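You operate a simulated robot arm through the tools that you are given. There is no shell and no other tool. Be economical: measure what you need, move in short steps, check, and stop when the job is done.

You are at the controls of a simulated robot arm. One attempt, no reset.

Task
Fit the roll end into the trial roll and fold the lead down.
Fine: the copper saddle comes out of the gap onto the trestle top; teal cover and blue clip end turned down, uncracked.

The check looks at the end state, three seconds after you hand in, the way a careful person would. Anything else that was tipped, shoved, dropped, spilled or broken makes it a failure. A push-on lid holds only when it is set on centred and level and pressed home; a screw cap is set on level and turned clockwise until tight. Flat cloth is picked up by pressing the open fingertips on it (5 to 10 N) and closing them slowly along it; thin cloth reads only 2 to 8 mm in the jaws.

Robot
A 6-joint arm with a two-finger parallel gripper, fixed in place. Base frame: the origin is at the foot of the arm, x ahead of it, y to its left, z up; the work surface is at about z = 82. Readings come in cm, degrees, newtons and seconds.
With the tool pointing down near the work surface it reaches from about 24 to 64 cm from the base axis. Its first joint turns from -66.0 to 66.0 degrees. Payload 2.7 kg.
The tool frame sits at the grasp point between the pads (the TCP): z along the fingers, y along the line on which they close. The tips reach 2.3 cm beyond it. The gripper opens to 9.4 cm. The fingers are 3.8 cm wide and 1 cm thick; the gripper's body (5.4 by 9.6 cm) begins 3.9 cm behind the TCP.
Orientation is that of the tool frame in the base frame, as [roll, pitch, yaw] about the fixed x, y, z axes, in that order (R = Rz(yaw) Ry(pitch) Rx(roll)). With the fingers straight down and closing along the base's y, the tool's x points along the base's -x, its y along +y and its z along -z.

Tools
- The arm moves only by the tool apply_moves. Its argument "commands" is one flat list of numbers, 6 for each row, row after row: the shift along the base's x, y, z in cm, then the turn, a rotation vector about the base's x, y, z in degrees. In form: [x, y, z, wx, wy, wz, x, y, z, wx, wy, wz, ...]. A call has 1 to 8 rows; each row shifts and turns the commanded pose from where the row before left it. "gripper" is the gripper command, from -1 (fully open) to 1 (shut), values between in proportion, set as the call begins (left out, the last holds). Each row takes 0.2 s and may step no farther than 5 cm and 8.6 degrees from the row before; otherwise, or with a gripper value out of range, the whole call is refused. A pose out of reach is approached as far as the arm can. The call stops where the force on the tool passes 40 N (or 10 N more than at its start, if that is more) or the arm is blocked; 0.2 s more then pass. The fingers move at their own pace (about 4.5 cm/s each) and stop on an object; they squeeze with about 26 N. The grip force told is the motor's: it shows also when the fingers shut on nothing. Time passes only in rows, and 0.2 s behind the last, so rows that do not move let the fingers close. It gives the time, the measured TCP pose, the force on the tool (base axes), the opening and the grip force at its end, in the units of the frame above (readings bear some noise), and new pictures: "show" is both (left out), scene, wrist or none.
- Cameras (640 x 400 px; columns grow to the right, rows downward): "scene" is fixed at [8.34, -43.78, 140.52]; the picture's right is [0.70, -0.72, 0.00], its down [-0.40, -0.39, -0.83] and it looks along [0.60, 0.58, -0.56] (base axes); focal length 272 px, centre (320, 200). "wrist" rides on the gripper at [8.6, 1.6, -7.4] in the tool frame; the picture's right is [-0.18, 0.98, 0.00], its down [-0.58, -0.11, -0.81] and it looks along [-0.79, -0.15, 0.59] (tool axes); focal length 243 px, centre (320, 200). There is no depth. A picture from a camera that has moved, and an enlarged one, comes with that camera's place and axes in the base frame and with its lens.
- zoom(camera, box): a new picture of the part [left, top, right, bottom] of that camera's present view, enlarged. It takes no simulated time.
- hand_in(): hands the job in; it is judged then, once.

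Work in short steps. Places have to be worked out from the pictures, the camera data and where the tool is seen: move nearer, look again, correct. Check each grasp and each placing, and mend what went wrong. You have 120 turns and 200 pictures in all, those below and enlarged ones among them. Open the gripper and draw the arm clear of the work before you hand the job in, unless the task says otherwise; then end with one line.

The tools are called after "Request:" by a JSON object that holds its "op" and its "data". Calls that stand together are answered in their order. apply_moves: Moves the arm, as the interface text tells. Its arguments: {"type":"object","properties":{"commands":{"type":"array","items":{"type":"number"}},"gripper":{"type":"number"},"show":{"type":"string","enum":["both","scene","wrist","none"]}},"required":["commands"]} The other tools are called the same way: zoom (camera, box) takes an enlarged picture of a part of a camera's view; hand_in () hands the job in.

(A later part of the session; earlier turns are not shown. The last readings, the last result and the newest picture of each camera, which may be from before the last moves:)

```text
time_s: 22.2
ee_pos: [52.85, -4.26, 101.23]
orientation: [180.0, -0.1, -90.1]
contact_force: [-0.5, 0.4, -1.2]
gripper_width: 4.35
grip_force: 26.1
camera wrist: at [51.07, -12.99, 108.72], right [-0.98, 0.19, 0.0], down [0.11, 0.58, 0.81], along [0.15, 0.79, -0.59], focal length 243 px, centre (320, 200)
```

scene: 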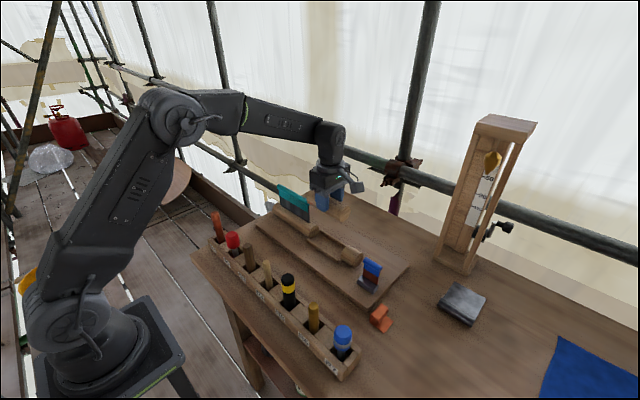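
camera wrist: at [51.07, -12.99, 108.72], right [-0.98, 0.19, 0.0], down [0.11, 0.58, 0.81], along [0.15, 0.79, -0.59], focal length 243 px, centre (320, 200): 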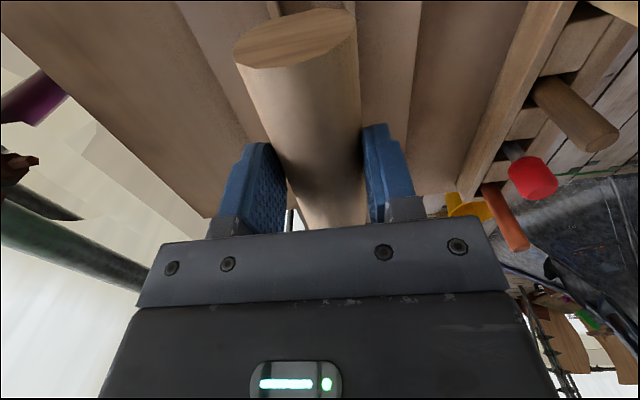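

Lowering to keep the roll just above the stub and long roll, then checking the alignment.

Request:
{"op": "apply_moves", "data": {"commands": [0, 0, -4, 0, 0, 0, 0, 0, -3.2, 0, 0, 0], "show": "both"}}

Request:
{"op": "zoom", "data": {"camera": "scene", "box": [260, 170, 390, 300]}}

Request:
{"op": "zoom", "data": {"camera": "wrist", "box": [180, 0, 440, 240]}}

```text
time_s: 22.8
ee_pos: [52.98, -4.32, 93.83]
orientation: [-179.9, -0.1, -90.1]
contact_force: [-0.2, -0.1, -0.9]
gripper_width: 4.33
grip_force: 26.1
camera wrist: at [51.24, -13.06, 101.41], right [-0.98, 0.18, 0.0], down [0.11, 0.58, 0.81], along [0.15, 0.79, -0.59], focal length 243 px, centre (320, 200)
```

scene: 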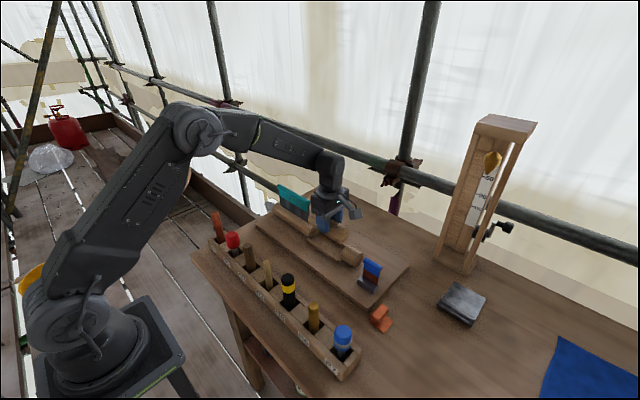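
wrist: 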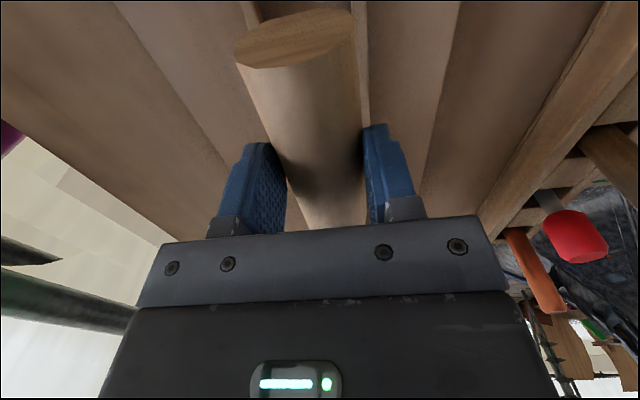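

```text
3.08 times, centred on (325, 235) of scene
camera zoom: at [8.34, -43.78, 140.52], right [0.7, -0.72, 0.0], down [-0.4, -0.39, -0.83], along [0.6, 0.58, -0.56], focal length 836 px, centre (305, 92)
```

zoom: 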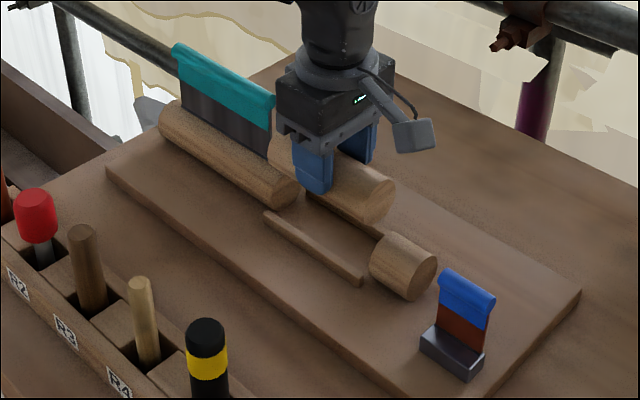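

```text
1.67 times, centred on (310, 120) of wrist
camera zoom: at [51.24, -13.06, 101.41], right [-0.98, 0.18, 0.0], down [0.11, 0.58, 0.81], along [0.15, 0.79, -0.59], focal length 404 px, centre (337, 333)
```

zoom: 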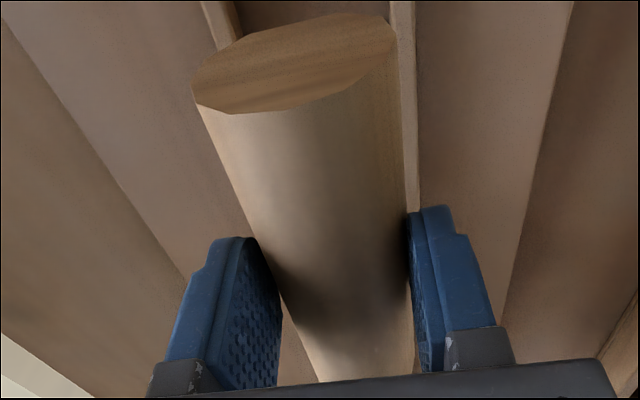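

Held roll spans about y −9.85..1.8, gap −10.7..2.2, and x centres agree within 0.15. A tiny correction, then lowering most of the way.

Request:
{"op": "apply_moves", "data": {"commands": [0.15, -0.15, -2.0, 0, 0, 0, 0, 0, -1.5, 0, 0, 0, 0, 0, -1.2, 0, 0, 0], "show": "wrist"}}

Request:
{"op": "zoom", "data": {"camera": "scene", "box": [260, 170, 390, 300]}}

```text
time_s: 23.7
ee_pos: [53.05, -4.6, 90.04]
orientation: [-179.9, -0.2, -89.9]
contact_force: [-6.2, 0.1, 7.8]
gripper_width: 4.2
grip_force: 25.8
stopped in row 3: the force on the tool passed its limit (the readings are from after the stop); the commanded pose is now the measured one
camera wrist: at [51.44, -13.31, 97.55], right [-0.98, 0.18, 0.0], down [0.11, 0.58, 0.8], along [0.15, 0.79, -0.59], focal length 243 px, centre (320, 200)
```

wrist: 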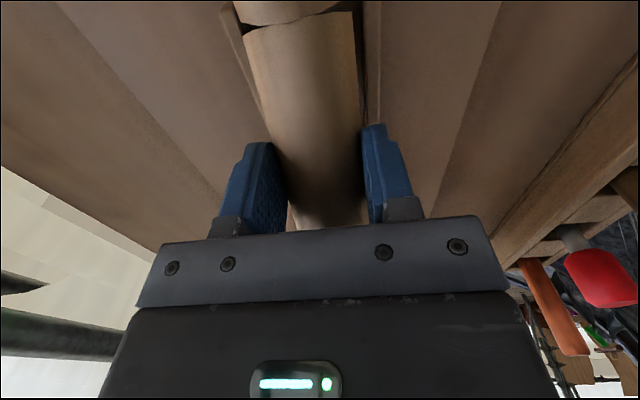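

```text
3.08 times, centred on (325, 235) of scene
camera zoom: at [8.31, -43.78, 140.52], right [0.7, -0.72, 0.0], down [-0.4, -0.39, -0.83], along [0.6, 0.58, -0.56], focal length 836 px, centre (305, 92)
```

zoom: 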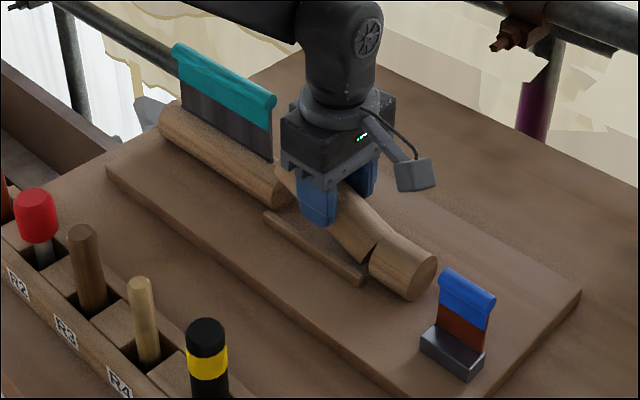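

The +y end of the roll caught on the long roll and it pivoted slightly in the grip. Lifting back and re-measuring.

Request:
{"op": "apply_moves", "data": {"commands": [0, 0, 2, 0, 0, 0, 0, 0, 2.5, 0, 0, 0], "show": "wrist"}}

Request:
{"op": "zoom", "data": {"camera": "scene", "box": [290, 180, 370, 270]}}

Request:
{"op": "zoom", "data": {"camera": "wrist", "box": [180, 0, 440, 240]}}

```text
time_s: 24.3
ee_pos: [53.11, -4.47, 94.49]
orientation: [-180.0, -0.2, -89.9]
contact_force: [-0.4, -0.1, -0.4]
gripper_width: 4.18
grip_force: 25.7
camera wrist: at [51.51, -13.13, 102.06], right [-0.98, 0.18, 0.0], down [0.11, 0.58, 0.8], along [0.15, 0.79, -0.59], focal length 243 px, centre (320, 200)
```

wrist: 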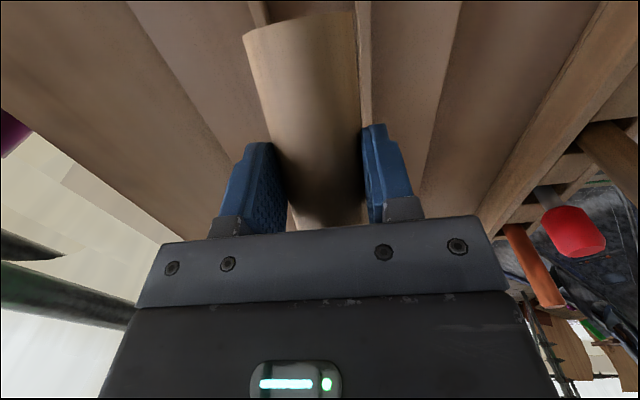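

```text
4.44 times, centred on (330, 225) of scene
camera zoom: at [8.34, -43.78, 140.52], right [0.7, -0.72, 0.0], down [-0.4, -0.39, -0.83], along [0.6, 0.58, -0.56], focal length 1208 px, centre (276, 89)
```

zoom: 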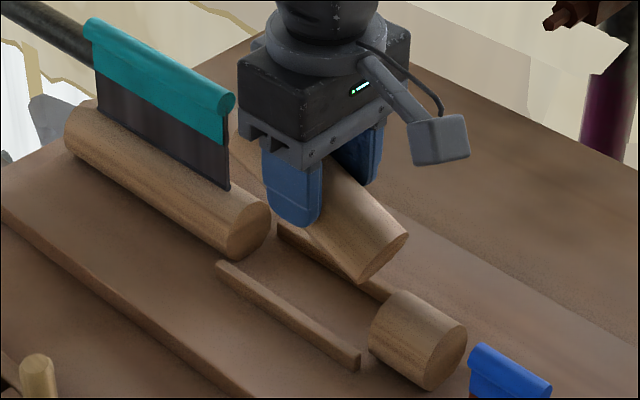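

```text
1.67 times, centred on (310, 120) of wrist
camera zoom: at [51.51, -13.13, 102.06], right [-0.98, 0.18, 0.0], down [0.11, 0.58, 0.8], along [0.15, 0.79, -0.59], focal length 404 px, centre (337, 333)
```

zoom: 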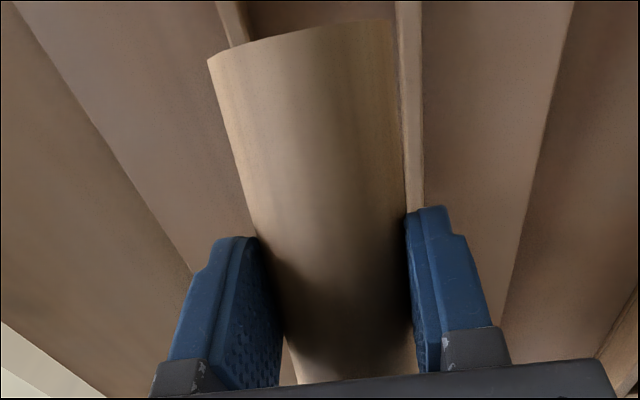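

The roll is pitched ~18° in the grip (−y end low). I'll set it down on the free back strip of the board at about (60.5, −8) to level it, then regrasp and measure its length.

Request:
{"op": "apply_moves", "data": {"commands": [2.5, 0, 1, 0, 0, 0, 2.5, 0, 0, 0, 0, 0, 2.4, -1.5, 0, 0, 0, 0, 0, -2.1, -2.0, 0, 0, 0, 0, 0, -2.0, 0, 0, 0]}}

Request:
{"op": "zoom", "data": {"camera": "scene", "box": [280, 150, 410, 280]}}

```text
time_s: 25.5
ee_pos: [60.56, -7.91, 91.44]
orientation: [-179.9, -0.3, -89.9]
contact_force: [0.1, -0.4, -0.1]
gripper_width: 4.17
grip_force: 26.0
camera wrist: at [58.81, -16.57, 98.91], right [-0.98, 0.18, 0.0], down [0.11, 0.58, 0.8], along [0.15, 0.79, -0.59], focal length 243 px, centre (320, 200)
```

scene: 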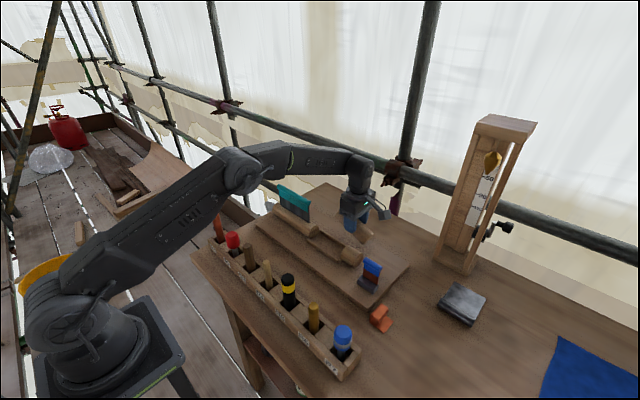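
wrist: 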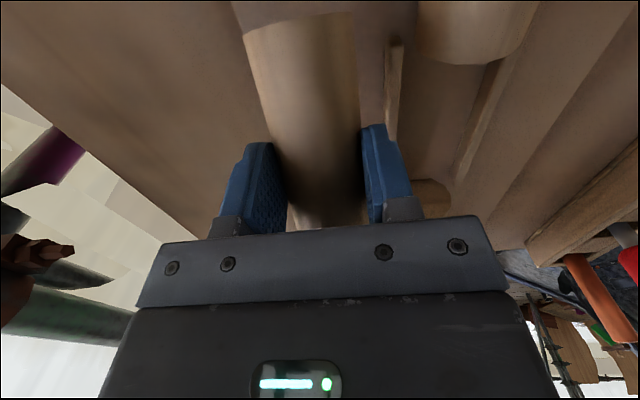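

```text
3.08 times, centred on (345, 215) of scene
camera zoom: at [8.34, -43.78, 140.52], right [0.7, -0.72, 0.0], down [-0.4, -0.39, -0.83], along [0.6, 0.58, -0.56], focal length 836 px, centre (243, 154)
```

zoom: 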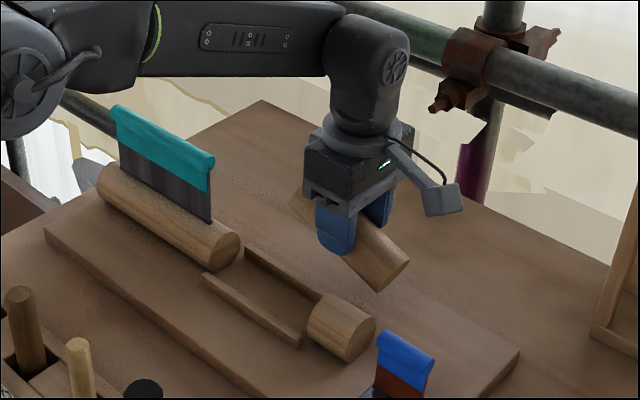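

There's room: the board's back edge is at x≈66. Lowering so the low end touches and the roll levels itself.

Request:
{"op": "apply_moves", "data": {"commands": [0, 0, -0.7, 0, 0, 0, 0, 0, -0.6, 0, 0, 0, 0, 0, -0.5, 0, 0, 0, 0, 0, -0.4, 0, 0, 0, 0, 0, -0.4, 0, 0, 0], "show": "none"}}

Request:
{"op": "zoom", "data": {"camera": "scene", "box": [310, 190, 400, 270]}}

```text
time_s: 26.7
ee_pos: [60.55, -8.16, 88.82]
orientation: [-179.7, -0.2, -89.8]
contact_force: [3.4, 6.2, 16.5]
gripper_width: 4.18
grip_force: 26.1
```

```text
5.00 times, centred on (355, 230) of scene
camera zoom: at [8.31, -43.76, 140.53], right [0.7, -0.72, 0.0], down [-0.4, -0.39, -0.83], along [0.6, 0.58, -0.56], focal length 1359 px, centre (145, 50)
```

zoom: 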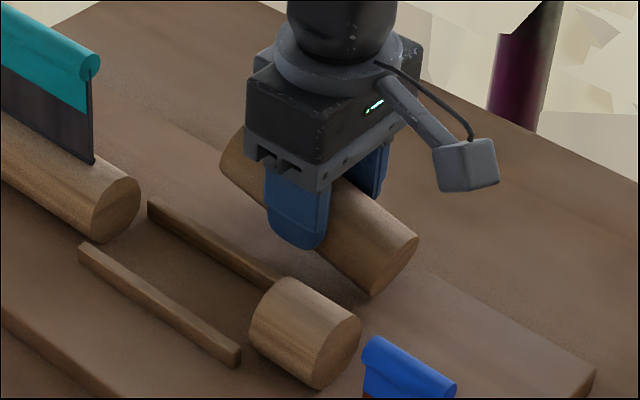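

Contact made and it is starting to lever; continuing the last centimetre.

Request:
{"op": "apply_moves", "data": {"commands": [0, 0, -0.3, 0, 0, 0, 0, 0, -0.3, 0, 0, 0, 0, 0, -0.2, 0, 0, 0], "show": "none"}}

Request:
{"op": "zoom", "data": {"camera": "scene", "box": [310, 190, 400, 270]}}

```text
time_s: 27.5
ee_pos: [60.48, -8.21, 88.09]
orientation: [-179.9, -0.2, -89.9]
contact_force: [-1.3, 5.4, 14.9]
gripper_width: 4.19
grip_force: 26.0
```

```text
5.00 times, centred on (355, 230) of scene
camera zoom: at [8.3, -43.76, 140.53], right [0.7, -0.72, 0.0], down [-0.4, -0.39, -0.83], along [0.6, 0.58, -0.56], focal length 1359 px, centre (145, 50)
```

zoom: 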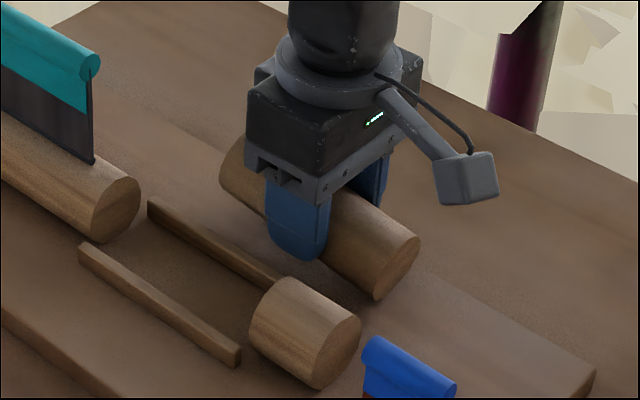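

It's levelling well; a little more, then opening slightly to let it settle flat.

Request:
{"op": "apply_moves", "data": {"commands": [0, 0, -0.2, 0, 0, 0, 0, 0, -0.15, 0, 0, 0, 0, 0, 0, 0, 0, 0], "show": "none"}}

Request:
{"op": "apply_moves", "data": {"commands": [0, 0, 0, 0, 0, 0, 0, 0, 0, 0, 0, 0], "gripper": -0.25, "show": "wrist"}}

Request:
{"op": "zoom", "data": {"camera": "scene", "box": [310, 190, 400, 270]}}

```text
time_s: 28.3
ee_pos: [60.54, -8.26, 87.65]
orientation: [-179.9, -0.3, -89.9]
contact_force: [-2.7, 6.0, 14.3]
gripper_width: 4.13
grip_force: 25.6
```

```text
time_s: 28.9
ee_pos: [60.51, -8.26, 87.57]
orientation: [-180.0, -0.2, -89.9]
contact_force: [-0.4, 0.2, -0.2]
gripper_width: 5.87
grip_force: 0.0
camera wrist: at [58.88, -16.93, 95.19], right [-0.98, 0.18, 0.0], down [0.11, 0.58, 0.8], along [0.15, 0.79, -0.59], focal length 243 px, centre (320, 200)
```

wrist: 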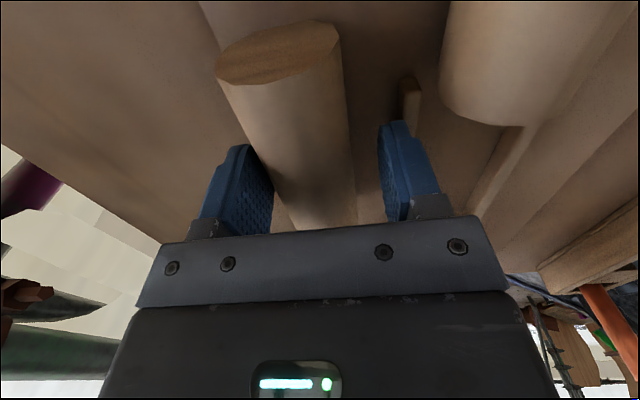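

```text
5.00 times, centred on (355, 230) of scene
camera zoom: at [8.34, -43.78, 140.52], right [0.7, -0.72, 0.0], down [-0.4, -0.39, -0.83], along [0.6, 0.58, -0.56], focal length 1359 px, centre (145, 50)
```

zoom: 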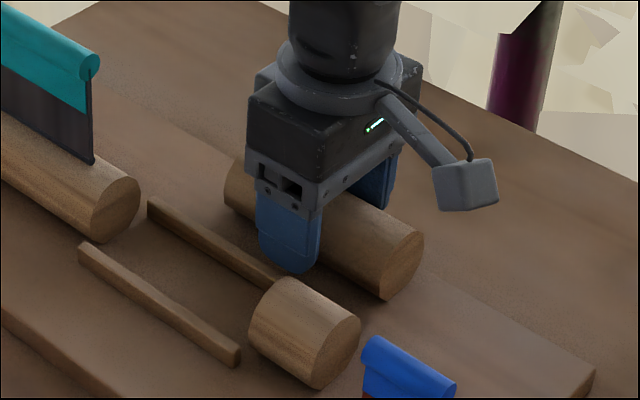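

The roll is flat and stable on the board. Before regrasping I'll look into the empty gap from above to measure exactly what it caught on.

Request:
{"op": "apply_moves", "data": {"commands": [0, 0, 3, 0, 0, 0, 0, 0, 4, 0, 0, 0, -3, 0, 3, 0, 0, 0, -3, 0, 2, 0, 0, 0], "show": "wrist"}}

Request:
{"op": "zoom", "data": {"camera": "wrist", "box": [220, 0, 460, 220]}}

Request:
{"op": "zoom", "data": {"camera": "scene", "box": [280, 170, 400, 290]}}

```text
time_s: 29.9
ee_pos: [54.5, -8.13, 99.65]
orientation: [-179.8, -0.2, -89.9]
contact_force: [0.7, 0.0, 0.2]
gripper_width: 5.88
grip_force: 0.0
camera wrist: at [52.9, -16.88, 107.24], right [-0.98, 0.18, 0.0], down [0.11, 0.58, 0.8], along [0.15, 0.79, -0.59], focal length 243 px, centre (320, 200)
```

wrist: 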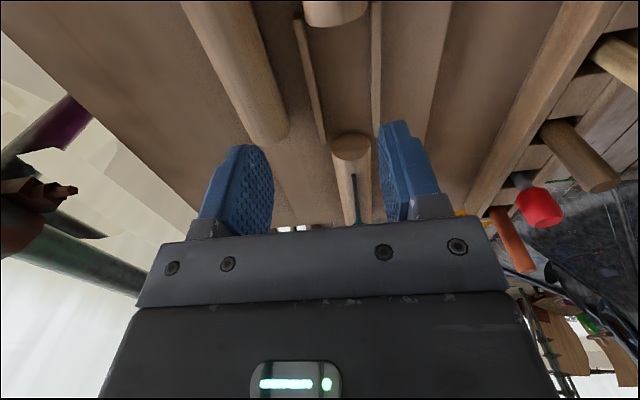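

```text
1.82 times, centred on (340, 110) of wrist
camera zoom: at [52.9, -16.88, 107.24], right [-0.98, 0.18, 0.0], down [0.11, 0.58, 0.8], along [0.15, 0.79, -0.59], focal length 441 px, centre (284, 364)
```

zoom: 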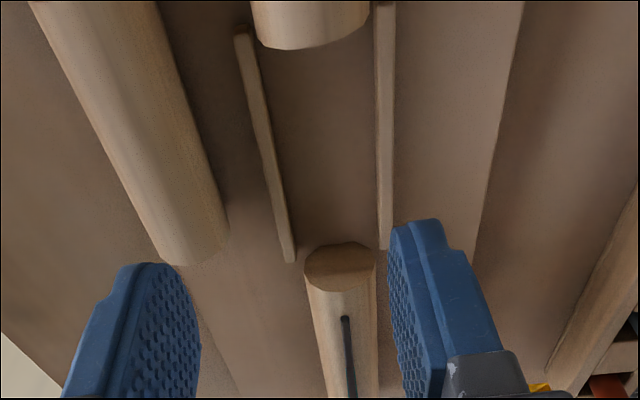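

```text
3.33 times, centred on (340, 230) of scene
camera zoom: at [8.34, -43.78, 140.52], right [0.7, -0.72, 0.0], down [-0.4, -0.39, -0.83], along [0.6, 0.58, -0.56], focal length 906 px, centre (253, 100)
```

zoom: 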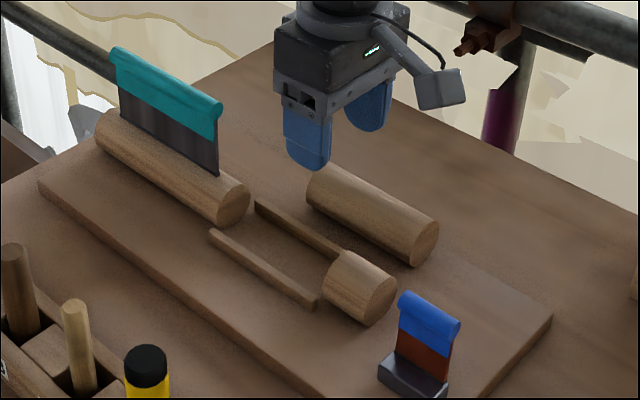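

The wrist view shows the roll's +y end at y≈−1.3 (centre ≈−7.4), so it was held about 0.6–0.8 cm off-centre, which explains the catch; gap is ≈−10.6..2.15 (centre −4.2). Returning to regrasp at its centre.

Request:
{"op": "apply_moves", "data": {"commands": [3, 0.35, -2, 0, 0, 0, 3, 0.35, -3, 0, 0, 0, 0, 0, -4, 0, 0, 0, 0, 0, -2.0, 0, 0, 0, 0, 0, -1.1, 0, 0, 0], "show": "wrist"}}

Request:
{"op": "zoom", "data": {"camera": "scene", "box": [310, 190, 400, 270]}}

```text
time_s: 31.1
ee_pos: [60.61, -7.41, 87.66]
orientation: [-179.9, -0.1, -89.9]
contact_force: [0.2, 0.3, 0.4]
gripper_width: 5.88
grip_force: 0.0
camera wrist: at [58.89, -16.09, 95.18], right [-0.98, 0.18, 0.0], down [0.11, 0.58, 0.8], along [0.15, 0.79, -0.59], focal length 243 px, centre (320, 200)
```

wrist: 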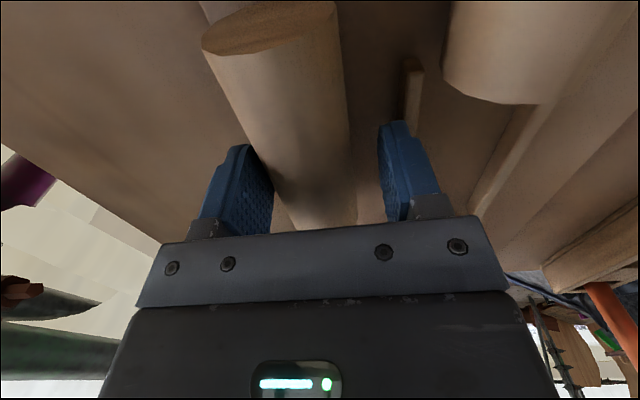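

```text
5.00 times, centred on (355, 230) of scene
camera zoom: at [8.34, -43.78, 140.52], right [0.7, -0.72, 0.0], down [-0.4, -0.39, -0.83], along [0.6, 0.58, -0.56], focal length 1359 px, centre (145, 50)
```

zoom: 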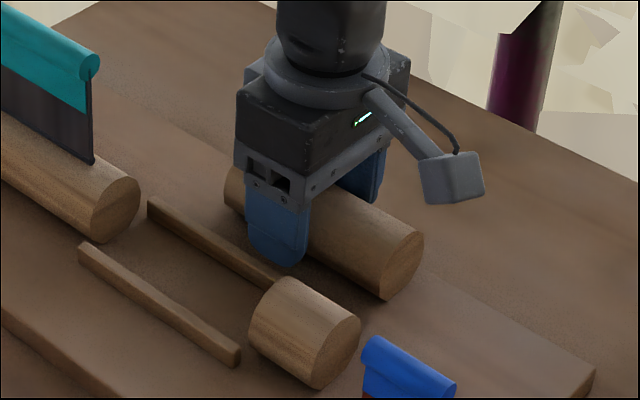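

The −y end is at ≈−13.5, so L≈12.2 and its centre ≈−7.4, matching the TCP. Lowering a hair, closing and lifting.

Request:
{"op": "apply_moves", "data": {"commands": [0, 0, -0.2, 0, 0, 0, 0, 0, 0, 0, 0, 0, 0, 0, 0, 0, 0, 0], "gripper": 1, "show": "none"}}

Request:
{"op": "apply_moves", "data": {"commands": [0, 0, 1.5, 0, 0, 0, 0, 0, 3, 0, 0, 0, 0, 0, 3.5, 0, 0, 0], "show": "wrist"}}

Request:
{"op": "zoom", "data": {"camera": "scene", "box": [290, 170, 410, 270]}}

```text
time_s: 31.9
ee_pos: [60.51, -7.33, 87.49]
orientation: [-179.9, -0.3, -89.9]
contact_force: [0.2, -1.2, -0.4]
gripper_width: 3.85
grip_force: 25.9
```

```text
time_s: 32.7
ee_pos: [60.72, -7.22, 95.31]
orientation: [-179.9, -0.2, -89.8]
contact_force: [0.7, 0.2, -0.9]
gripper_width: 4.2
grip_force: 26.1
camera wrist: at [59.05, -15.98, 102.88], right [-0.98, 0.18, 0.0], down [0.11, 0.58, 0.8], along [0.15, 0.79, -0.59], focal length 243 px, centre (320, 200)
```

wrist: 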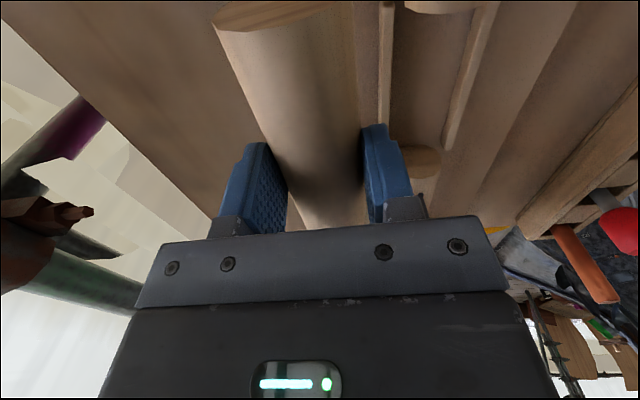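

```text
4.00 times, centred on (350, 220) of scene
camera zoom: at [8.34, -43.78, 140.52], right [0.7, -0.72, 0.0], down [-0.4, -0.39, -0.83], along [0.6, 0.58, -0.56], focal length 1087 px, centre (200, 120)
```

zoom: 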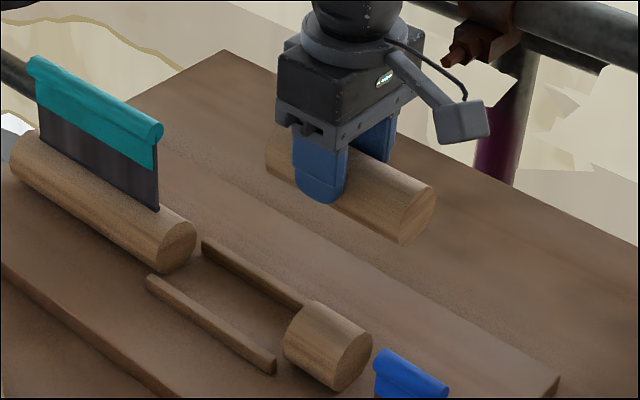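

Held again and level. Moving above the gap, then comparing both ends directly.

Request:
{"op": "apply_moves", "data": {"commands": [-2.5, 1, 0, 0, 0, 0, -2.6, 1, 0, 0, 0, 0, -2.6, 1, 0, 0, 0, 0, 0, 0, -2, 0, 0, 0, 0, 0, 0, 0, 0, 0], "show": "wrist"}}

Request:
{"op": "zoom", "data": {"camera": "scene", "box": [290, 180, 370, 270]}}

Request:
{"op": "zoom", "data": {"camera": "wrist", "box": [180, 0, 440, 160]}}

```text
time_s: 33.9
ee_pos: [52.71, -4.22, 93.25]
orientation: [-180.0, -0.2, -89.8]
contact_force: [-0.3, 0.1, -1.2]
gripper_width: 4.28
grip_force: 25.9
camera wrist: at [51.01, -12.9, 100.75], right [-0.98, 0.18, 0.0], down [0.11, 0.58, 0.8], along [0.15, 0.79, -0.59], focal length 243 px, centre (320, 200)
```

wrist: 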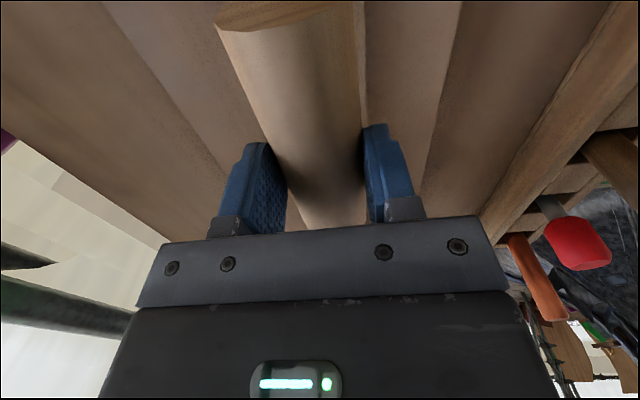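

```text
4.44 times, centred on (330, 225) of scene
camera zoom: at [8.34, -43.78, 140.52], right [0.7, -0.72, 0.0], down [-0.4, -0.39, -0.83], along [0.6, 0.58, -0.56], focal length 1208 px, centre (276, 89)
```

zoom: 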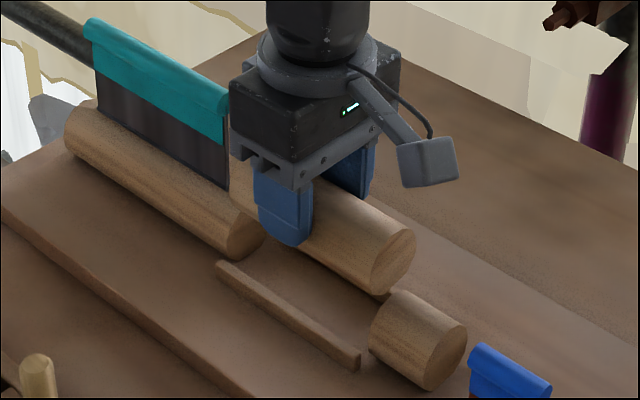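

```text
2.46 times, centred on (310, 80) of wrist
camera zoom: at [51.01, -12.9, 100.75], right [-0.98, 0.18, 0.0], down [0.11, 0.58, 0.8], along [0.15, 0.79, -0.59], focal length 597 px, centre (345, 495)
```

zoom: 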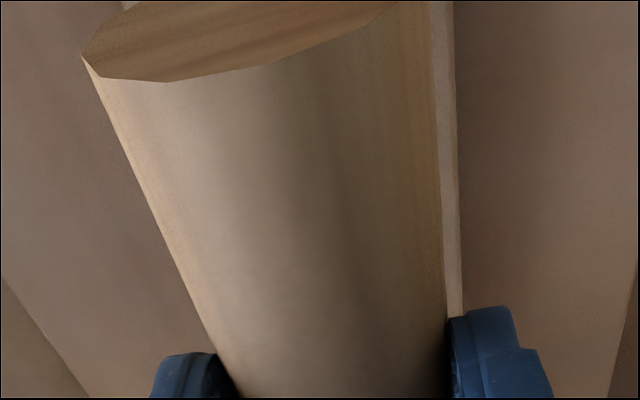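

The −y end (≈−10.8) now slightly overlaps the stub (≈−10.6): shift +0.45 in y and +0.3 in x, then lower to just before entry.

Request:
{"op": "apply_moves", "data": {"commands": [0.3, 0.45, 0, 0, 0, 0, 0, 0, -0.6, 0, 0, 0, 0, 0, 0, 0, 0, 0], "show": "none"}}

Request:
{"op": "zoom", "data": {"camera": "scene", "box": [290, 180, 370, 270]}}

Request:
{"op": "zoom", "data": {"camera": "wrist", "box": [180, 0, 440, 160]}}

```text
time_s: 34.7
ee_pos: [53.03, -3.92, 92.77]
orientation: [-179.9, -0.2, -89.9]
contact_force: [-0.1, -0.3, -1.4]
gripper_width: 4.27
grip_force: 25.7
```

```text
4.44 times, centred on (330, 225) of scene
camera zoom: at [8.34, -43.78, 140.52], right [0.7, -0.72, 0.0], down [-0.4, -0.39, -0.83], along [0.6, 0.58, -0.56], focal length 1208 px, centre (276, 89)
```

zoom: 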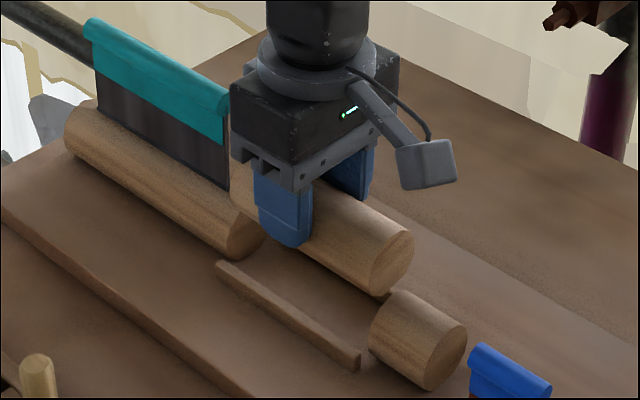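

```text
2.46 times, centred on (310, 80) of wrist
camera zoom: at [51.36, -12.58, 100.22], right [-0.98, 0.18, 0.0], down [0.11, 0.58, 0.8], along [0.15, 0.79, -0.59], focal length 597 px, centre (345, 495)
```

zoom: 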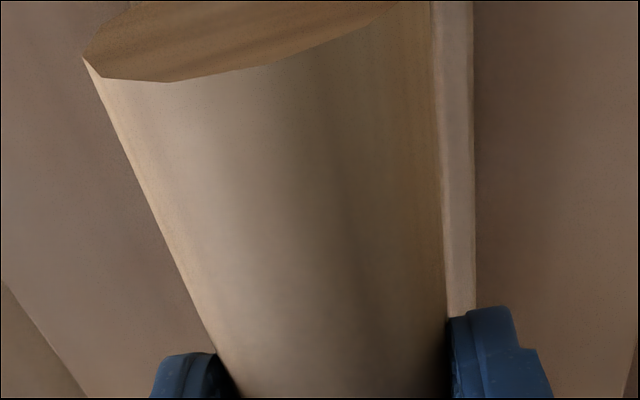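

Nearly there (−y end ≈ −10.45 vs stub −10.6); a further +0.15, then lowering in small guarded steps.

Request:
{"op": "apply_moves", "data": {"commands": [0, 0.15, -0.5, 0, 0, 0, 0, 0, -0.4, 0, 0, 0, 0, 0, -0.4, 0, 0, 0], "show": "none"}}

Request:
{"op": "zoom", "data": {"camera": "scene", "box": [290, 180, 370, 270]}}

```text
time_s: 35.5
ee_pos: [53.2, -3.79, 91.48]
orientation: [-179.9, -0.2, -89.8]
contact_force: [-0.9, 0.0, -1.4]
gripper_width: 4.27
grip_force: 26.0
```

```text
4.44 times, centred on (330, 225) of scene
camera zoom: at [8.34, -43.78, 140.52], right [0.7, -0.72, 0.0], down [-0.4, -0.39, -0.83], along [0.6, 0.58, -0.56], focal length 1208 px, centre (276, 89)
```

zoom: 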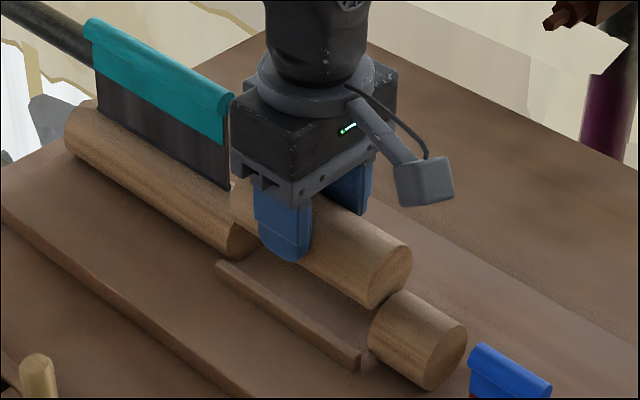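

Request:
{"op": "apply_moves", "data": {"commands": [0, 0, -0.4, 0, 0, 0, 0, 0, -0.4, 0, 0, 0, 0, 0, -0.3, 0, 0, 0], "show": "none"}}

Request:
{"op": "zoom", "data": {"camera": "scene", "box": [290, 180, 370, 270]}}

Request:
{"op": "zoom", "data": {"camera": "wrist", "box": [180, 0, 440, 160]}}

```text
time_s: 36.3
ee_pos: [53.16, -3.71, 90.37]
orientation: [-180.0, -0.2, -89.9]
contact_force: [0.2, 0.3, -0.9]
gripper_width: 4.24
grip_force: 25.7
```

```text
4.44 times, centred on (330, 225) of scene
camera zoom: at [8.34, -43.78, 140.52], right [0.7, -0.72, 0.0], down [-0.4, -0.39, -0.83], along [0.6, 0.58, -0.56], focal length 1208 px, centre (276, 89)
```

zoom: 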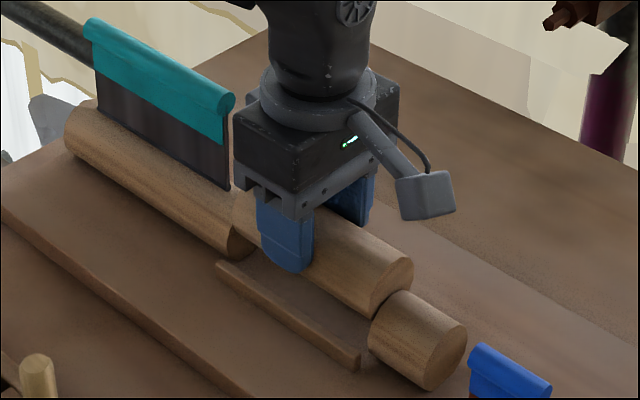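

```text
2.46 times, centred on (310, 80) of wrist
camera zoom: at [51.56, -12.58, 97.97], right [-0.98, 0.18, 0.0], down [0.11, 0.58, 0.8], along [0.15, 0.79, -0.59], focal length 597 px, centre (345, 495)
```

zoom: 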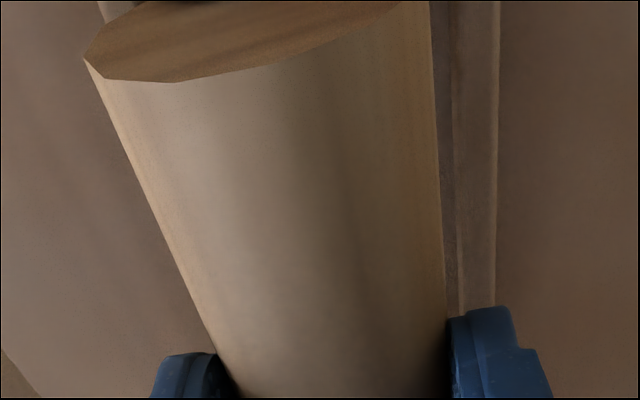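

No contact with the roll bottom already 1.5 cm below the neighbours' tops, so both ends are clear. Continuing down to the board.

Request:
{"op": "apply_moves", "data": {"commands": [0, 0, -0.5, 0, 0, 0, 0, 0, -0.5, 0, 0, 0, 0, 0, -0.5, 0, 0, 0, 0, 0, -0.4, 0, 0, 0], "show": "none"}}

Request:
{"op": "apply_moves", "data": {"commands": [0, 0, -0.3, 0, 0, 0, 0, 0, -0.2, 0, 0, 0], "show": "none"}}

Request:
{"op": "zoom", "data": {"camera": "scene", "box": [290, 180, 370, 270]}}

```text
time_s: 37.3
ee_pos: [53.21, -3.89, 88.42]
orientation: [-179.9, -0.2, -89.9]
contact_force: [-0.3, -0.5, -1.0]
gripper_width: 4.26
grip_force: 25.8
```

```text
time_s: 37.9
ee_pos: [53.14, -4.0, 88.01]
orientation: [-179.8, -0.2, -89.9]
contact_force: [-4.7, 3.5, 13.2]
gripper_width: 4.23
grip_force: 26.1
```

```text
4.44 times, centred on (330, 225) of scene
camera zoom: at [8.3, -43.77, 140.53], right [0.7, -0.72, 0.0], down [-0.4, -0.39, -0.83], along [0.6, 0.58, -0.56], focal length 1208 px, centre (276, 89)
```

zoom: 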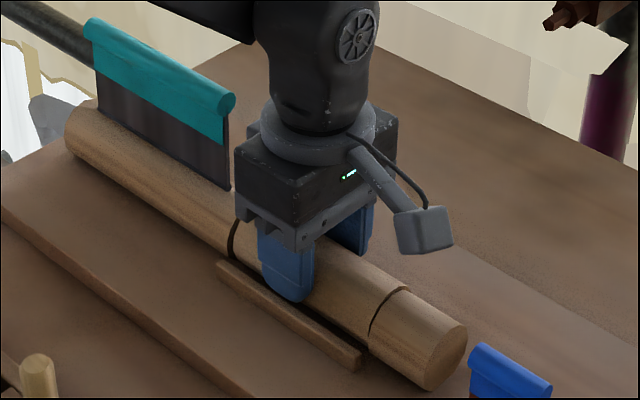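

The roll end is in the gap with even gaps at both ends and has bottomed. Opening and rising.

Request:
{"op": "apply_moves", "data": {"commands": [0, 0, 0, 0, 0, 0, 0, 0, 0, 0, 0, 0], "gripper": -0.25, "show": "none"}}

Request:
{"op": "apply_moves", "data": {"commands": [0, 0, 3, 0, 0, 0, 0, -1, 4, 0, 0, 0, 0, -3, 4, 0, 0, 0], "show": "wrist"}}

Request:
{"op": "zoom", "data": {"camera": "scene", "box": [270, 180, 400, 300]}}

Request:
{"op": "zoom", "data": {"camera": "wrist", "box": [220, 0, 440, 220]}}

```text
time_s: 38.5
ee_pos: [53.12, -3.96, 87.91]
orientation: [-179.8, -0.1, -89.9]
contact_force: [-0.3, 0.0, -0.1]
gripper_width: 5.89
grip_force: 0.1
```

```text
time_s: 39.3
ee_pos: [52.93, -7.69, 98.92]
orientation: [-179.9, -0.2, -89.8]
contact_force: [0.0, 0.3, -0.1]
gripper_width: 5.84
grip_force: 0.1
camera wrist: at [51.35, -16.48, 106.37], right [-0.98, 0.18, 0.0], down [0.11, 0.58, 0.8], along [0.15, 0.79, -0.59], focal length 243 px, centre (320, 200)
```

wrist: 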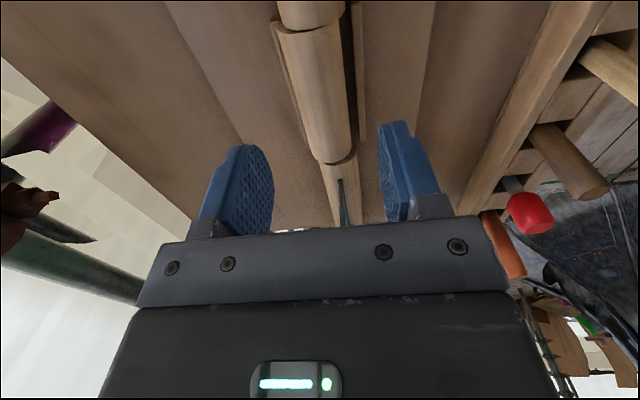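

```text
3.33 times, centred on (335, 240) of scene
camera zoom: at [8.34, -43.78, 140.52], right [0.7, -0.72, 0.0], down [-0.4, -0.39, -0.83], along [0.6, 0.58, -0.56], focal length 906 px, centre (270, 67)
```

zoom: 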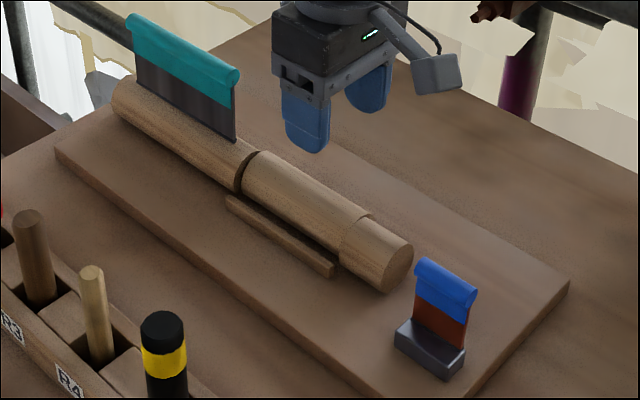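

```text
1.82 times, centred on (330, 110) of wrist
camera zoom: at [51.35, -16.48, 106.37], right [-0.98, 0.18, 0.0], down [0.11, 0.58, 0.8], along [0.15, 0.79, -0.59], focal length 441 px, centre (302, 364)
```

zoom: 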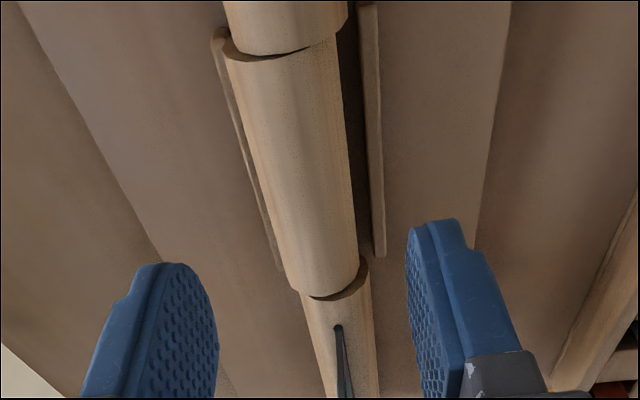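

It sits in, but ~0.4 cm toward the +x rail compared with the roll axis (x≈53.0). I'll regrip it centred and bring it into line.

Request:
{"op": "apply_moves", "data": {"commands": [0, 3.0, -4, 0, 0, 0, 0, 0.7, -3.5, 0, 0, 0, 0, 0, -2.7, 0, 0, 0, 0, 0, -0.8, 0, 0, 0], "gripper": -0.35, "show": "wrist"}}

```text
time_s: 40.3
ee_pos: [53.21, -4.18, 88.0]
orientation: [-180.0, -0.2, -89.9]
contact_force: [-0.8, 0.0, 0.0]
gripper_width: 6.36
grip_force: 0.1
camera wrist: at [51.56, -12.9, 95.5], right [-0.98, 0.18, 0.0], down [0.11, 0.58, 0.8], along [0.15, 0.79, -0.59], focal length 243 px, centre (320, 200)
```

wrist: 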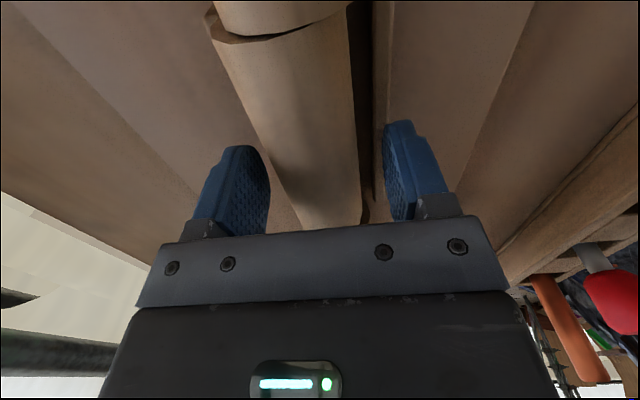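

Closing a bit lower, then lifting slightly, shifting −0.45 in x and setting back down.

Request:
{"op": "apply_moves", "data": {"commands": [0, 0, -0.4, 0, 0, 0, 0, 0, 0, 0, 0, 0], "show": "none"}}

Request:
{"op": "apply_moves", "data": {"commands": [0, 0, 0, 0, 0, 0, 0, 0, 0, 0, 0, 0, 0, 0, 0.5, 0, 0, 0, -0.45, 0, 0, 0, 0, 0], "gripper": 1, "show": "wrist"}}

Request:
{"op": "zoom", "data": {"camera": "scene", "box": [290, 180, 370, 270]}}

```text
time_s: 40.9
ee_pos: [53.28, -4.25, 87.6]
orientation: [-179.9, -0.2, -89.9]
contact_force: [0.9, -0.3, 0.3]
gripper_width: 6.36
grip_force: 0.1
```

```text
time_s: 41.9
ee_pos: [52.71, -4.24, 88.22]
orientation: [-180.0, -0.2, -89.9]
contact_force: [0.1, 0.8, -1.5]
gripper_width: 3.76
grip_force: 25.8
camera wrist: at [51.08, -12.94, 95.66], right [-0.98, 0.18, 0.0], down [0.11, 0.58, 0.8], along [0.15, 0.79, -0.59], focal length 243 px, centre (320, 200)
```

wrist: 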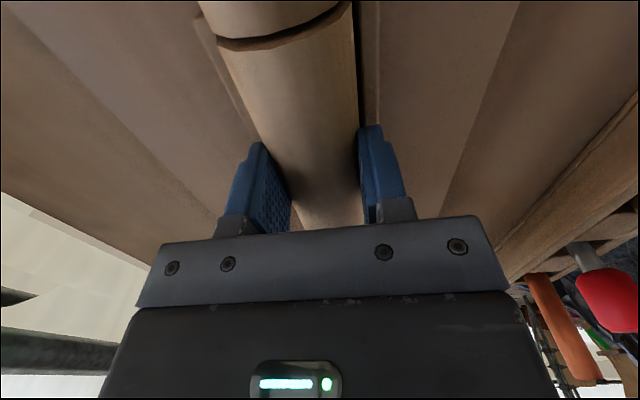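

```text
4.44 times, centred on (330, 225) of scene
camera zoom: at [8.34, -43.78, 140.52], right [0.7, -0.72, 0.0], down [-0.4, -0.39, -0.83], along [0.6, 0.58, -0.56], focal length 1208 px, centre (276, 89)
```

zoom: 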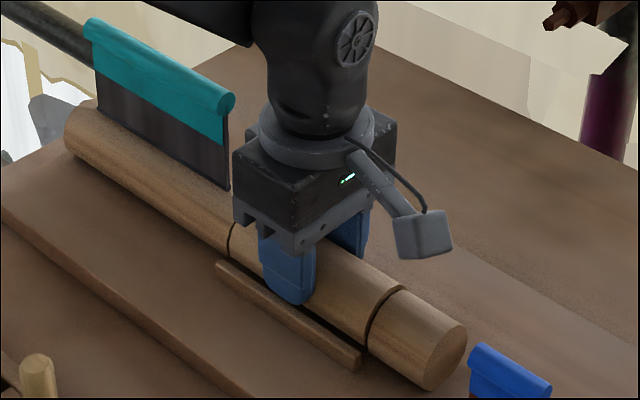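

Now in line with the roll. Tiny −0.1 y to even the end gaps, lowering to contact and releasing.

Request:
{"op": "apply_moves", "data": {"commands": [0, -0.12, 0, 0, 0, 0, 0, 0, -0.4, 0, 0, 0, 0, 0, -0.3, 0, 0, 0], "show": "none"}}

Request:
{"op": "apply_moves", "data": {"commands": [0, 0, 0, 0, 0, 0, 0, 0, 0, 0, 0, 0], "gripper": -0.25, "show": "none"}}

Request:
{"op": "apply_moves", "data": {"commands": [0, 0, 3, 0, 0, 0, 0, -1, 4, 0, 0, 0, 0, -3, 4, 0, 0, 0], "show": "wrist"}}

Request:
{"op": "zoom", "data": {"camera": "scene", "box": [270, 180, 400, 300]}}

Request:
{"op": "zoom", "data": {"camera": "wrist", "box": [220, 0, 440, 220]}}

```text
time_s: 42.7
ee_pos: [52.77, -4.31, 87.62]
orientation: [-179.8, -0.2, -89.8]
contact_force: [1.2, 1.4, 8.6]
gripper_width: 3.89
grip_force: 26.9
```

```text
time_s: 43.3
ee_pos: [52.83, -4.38, 87.54]
orientation: [-179.9, -0.1, -89.9]
contact_force: [3.2, -0.5, 2.7]
gripper_width: 5.75
grip_force: 0.0
```

```text
time_s: 44.1
ee_pos: [52.72, -8.32, 98.53]
orientation: [-179.9, -0.2, -89.9]
contact_force: [0.7, -0.2, 0.1]
gripper_width: 5.89
grip_force: 0.0
camera wrist: at [51.0, -17.12, 106.1], right [-0.98, 0.18, 0.0], down [0.11, 0.58, 0.8], along [0.15, 0.79, -0.59], focal length 243 px, centre (320, 200)
```

wrist: 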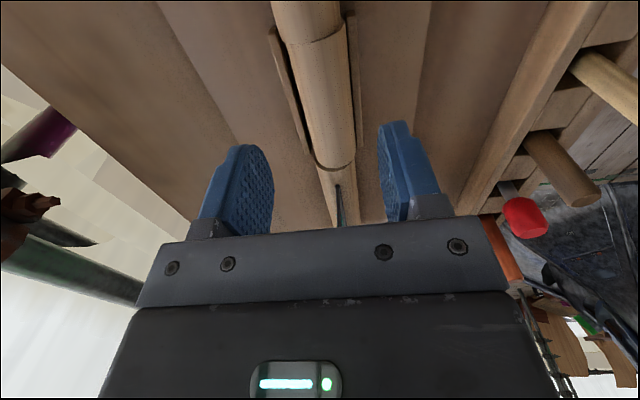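

```text
3.33 times, centred on (335, 240) of scene
camera zoom: at [8.34, -43.78, 140.52], right [0.7, -0.72, 0.0], down [-0.4, -0.39, -0.83], along [0.6, 0.58, -0.56], focal length 906 px, centre (270, 67)
```

zoom: 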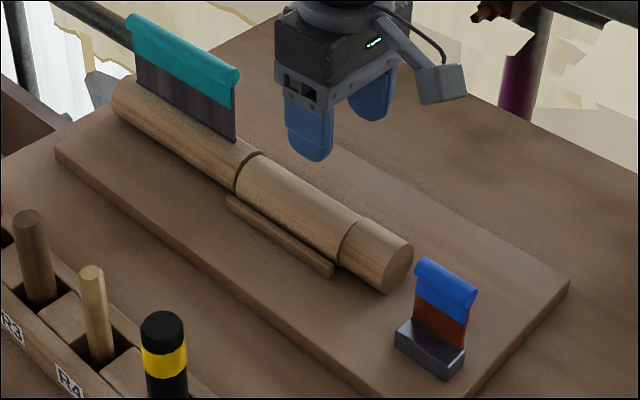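

```text
1.82 times, centred on (330, 110) of wrist
camera zoom: at [51.0, -17.12, 106.1], right [-0.98, 0.18, 0.0], down [0.11, 0.58, 0.8], along [0.15, 0.79, -0.59], focal length 441 px, centre (302, 364)
```

zoom: 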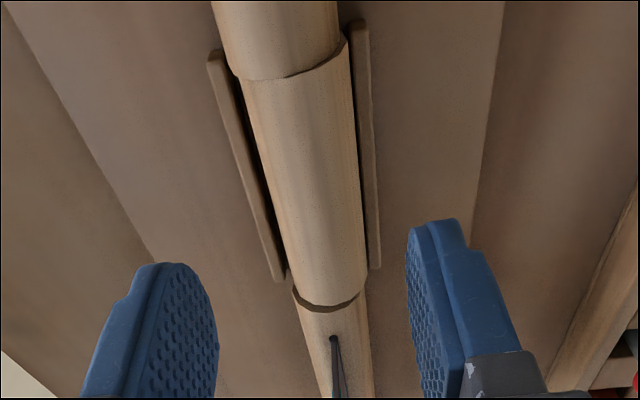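

The roll end is seated between the rails, in line with its neighbours. Next I examine the lead flap and the clip in profile to learn which way they fold.

Request:
{"op": "zoom", "data": {"camera": "wrist", "box": [310, 150, 380, 230]}}

Request:
{"op": "zoom", "data": {"camera": "scene", "box": [295, 180, 350, 235]}}

Request:
{"op": "zoom", "data": {"camera": "scene", "box": [380, 245, 425, 300]}}

Request:
{"op": "zoom", "data": {"camera": "scene", "box": [265, 170, 310, 215]}}

```text
5.00 times, centred on (345, 190) of wrist
camera zoom: at [51.0, -17.12, 106.1], right [-0.98, 0.18, 0.0], down [0.11, 0.58, 0.8], along [0.15, 0.79, -0.59], focal length 1213 px, centre (195, 250)
```

zoom: 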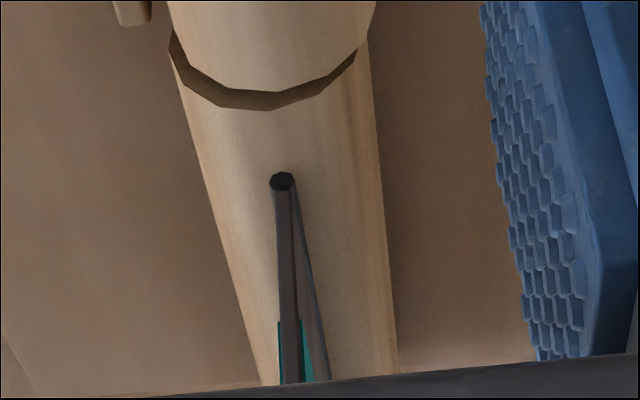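

```text
7.27 times, centred on (322, 208) of scene
camera zoom: at [8.34, -43.78, 140.52], right [0.7, -0.72, 0.0], down [-0.4, -0.39, -0.83], along [0.6, 0.58, -0.56], focal length 1976 px, centre (302, 146)
```

zoom: 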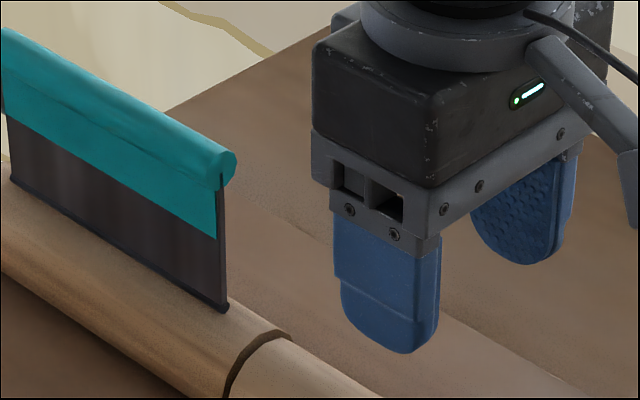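

```text
7.27 times, centred on (402, 272) of scene
camera zoom: at [8.34, -43.78, 140.52], right [0.7, -0.72, 0.0], down [-0.4, -0.39, -0.83], along [0.6, 0.58, -0.56], focal length 1976 px, centre (-280, -327)
```

zoom: 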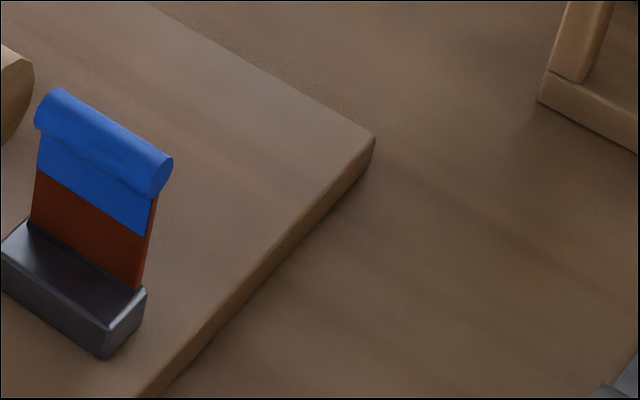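

```text
8.89 times, centred on (288, 192) of scene
camera zoom: at [8.34, -43.78, 140.52], right [0.7, -0.72, 0.0], down [-0.4, -0.39, -0.83], along [0.6, 0.58, -0.56], focal length 2415 px, centre (609, 267)
```

zoom: 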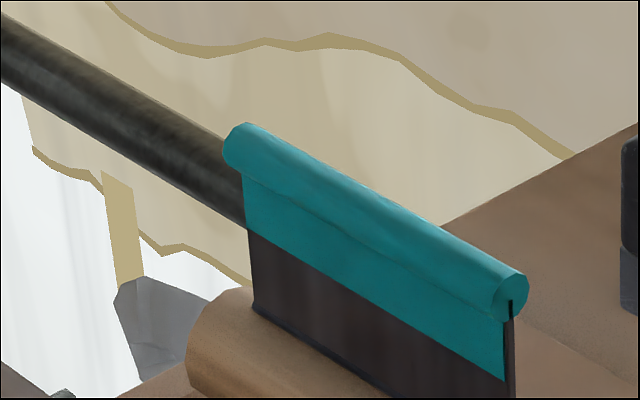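

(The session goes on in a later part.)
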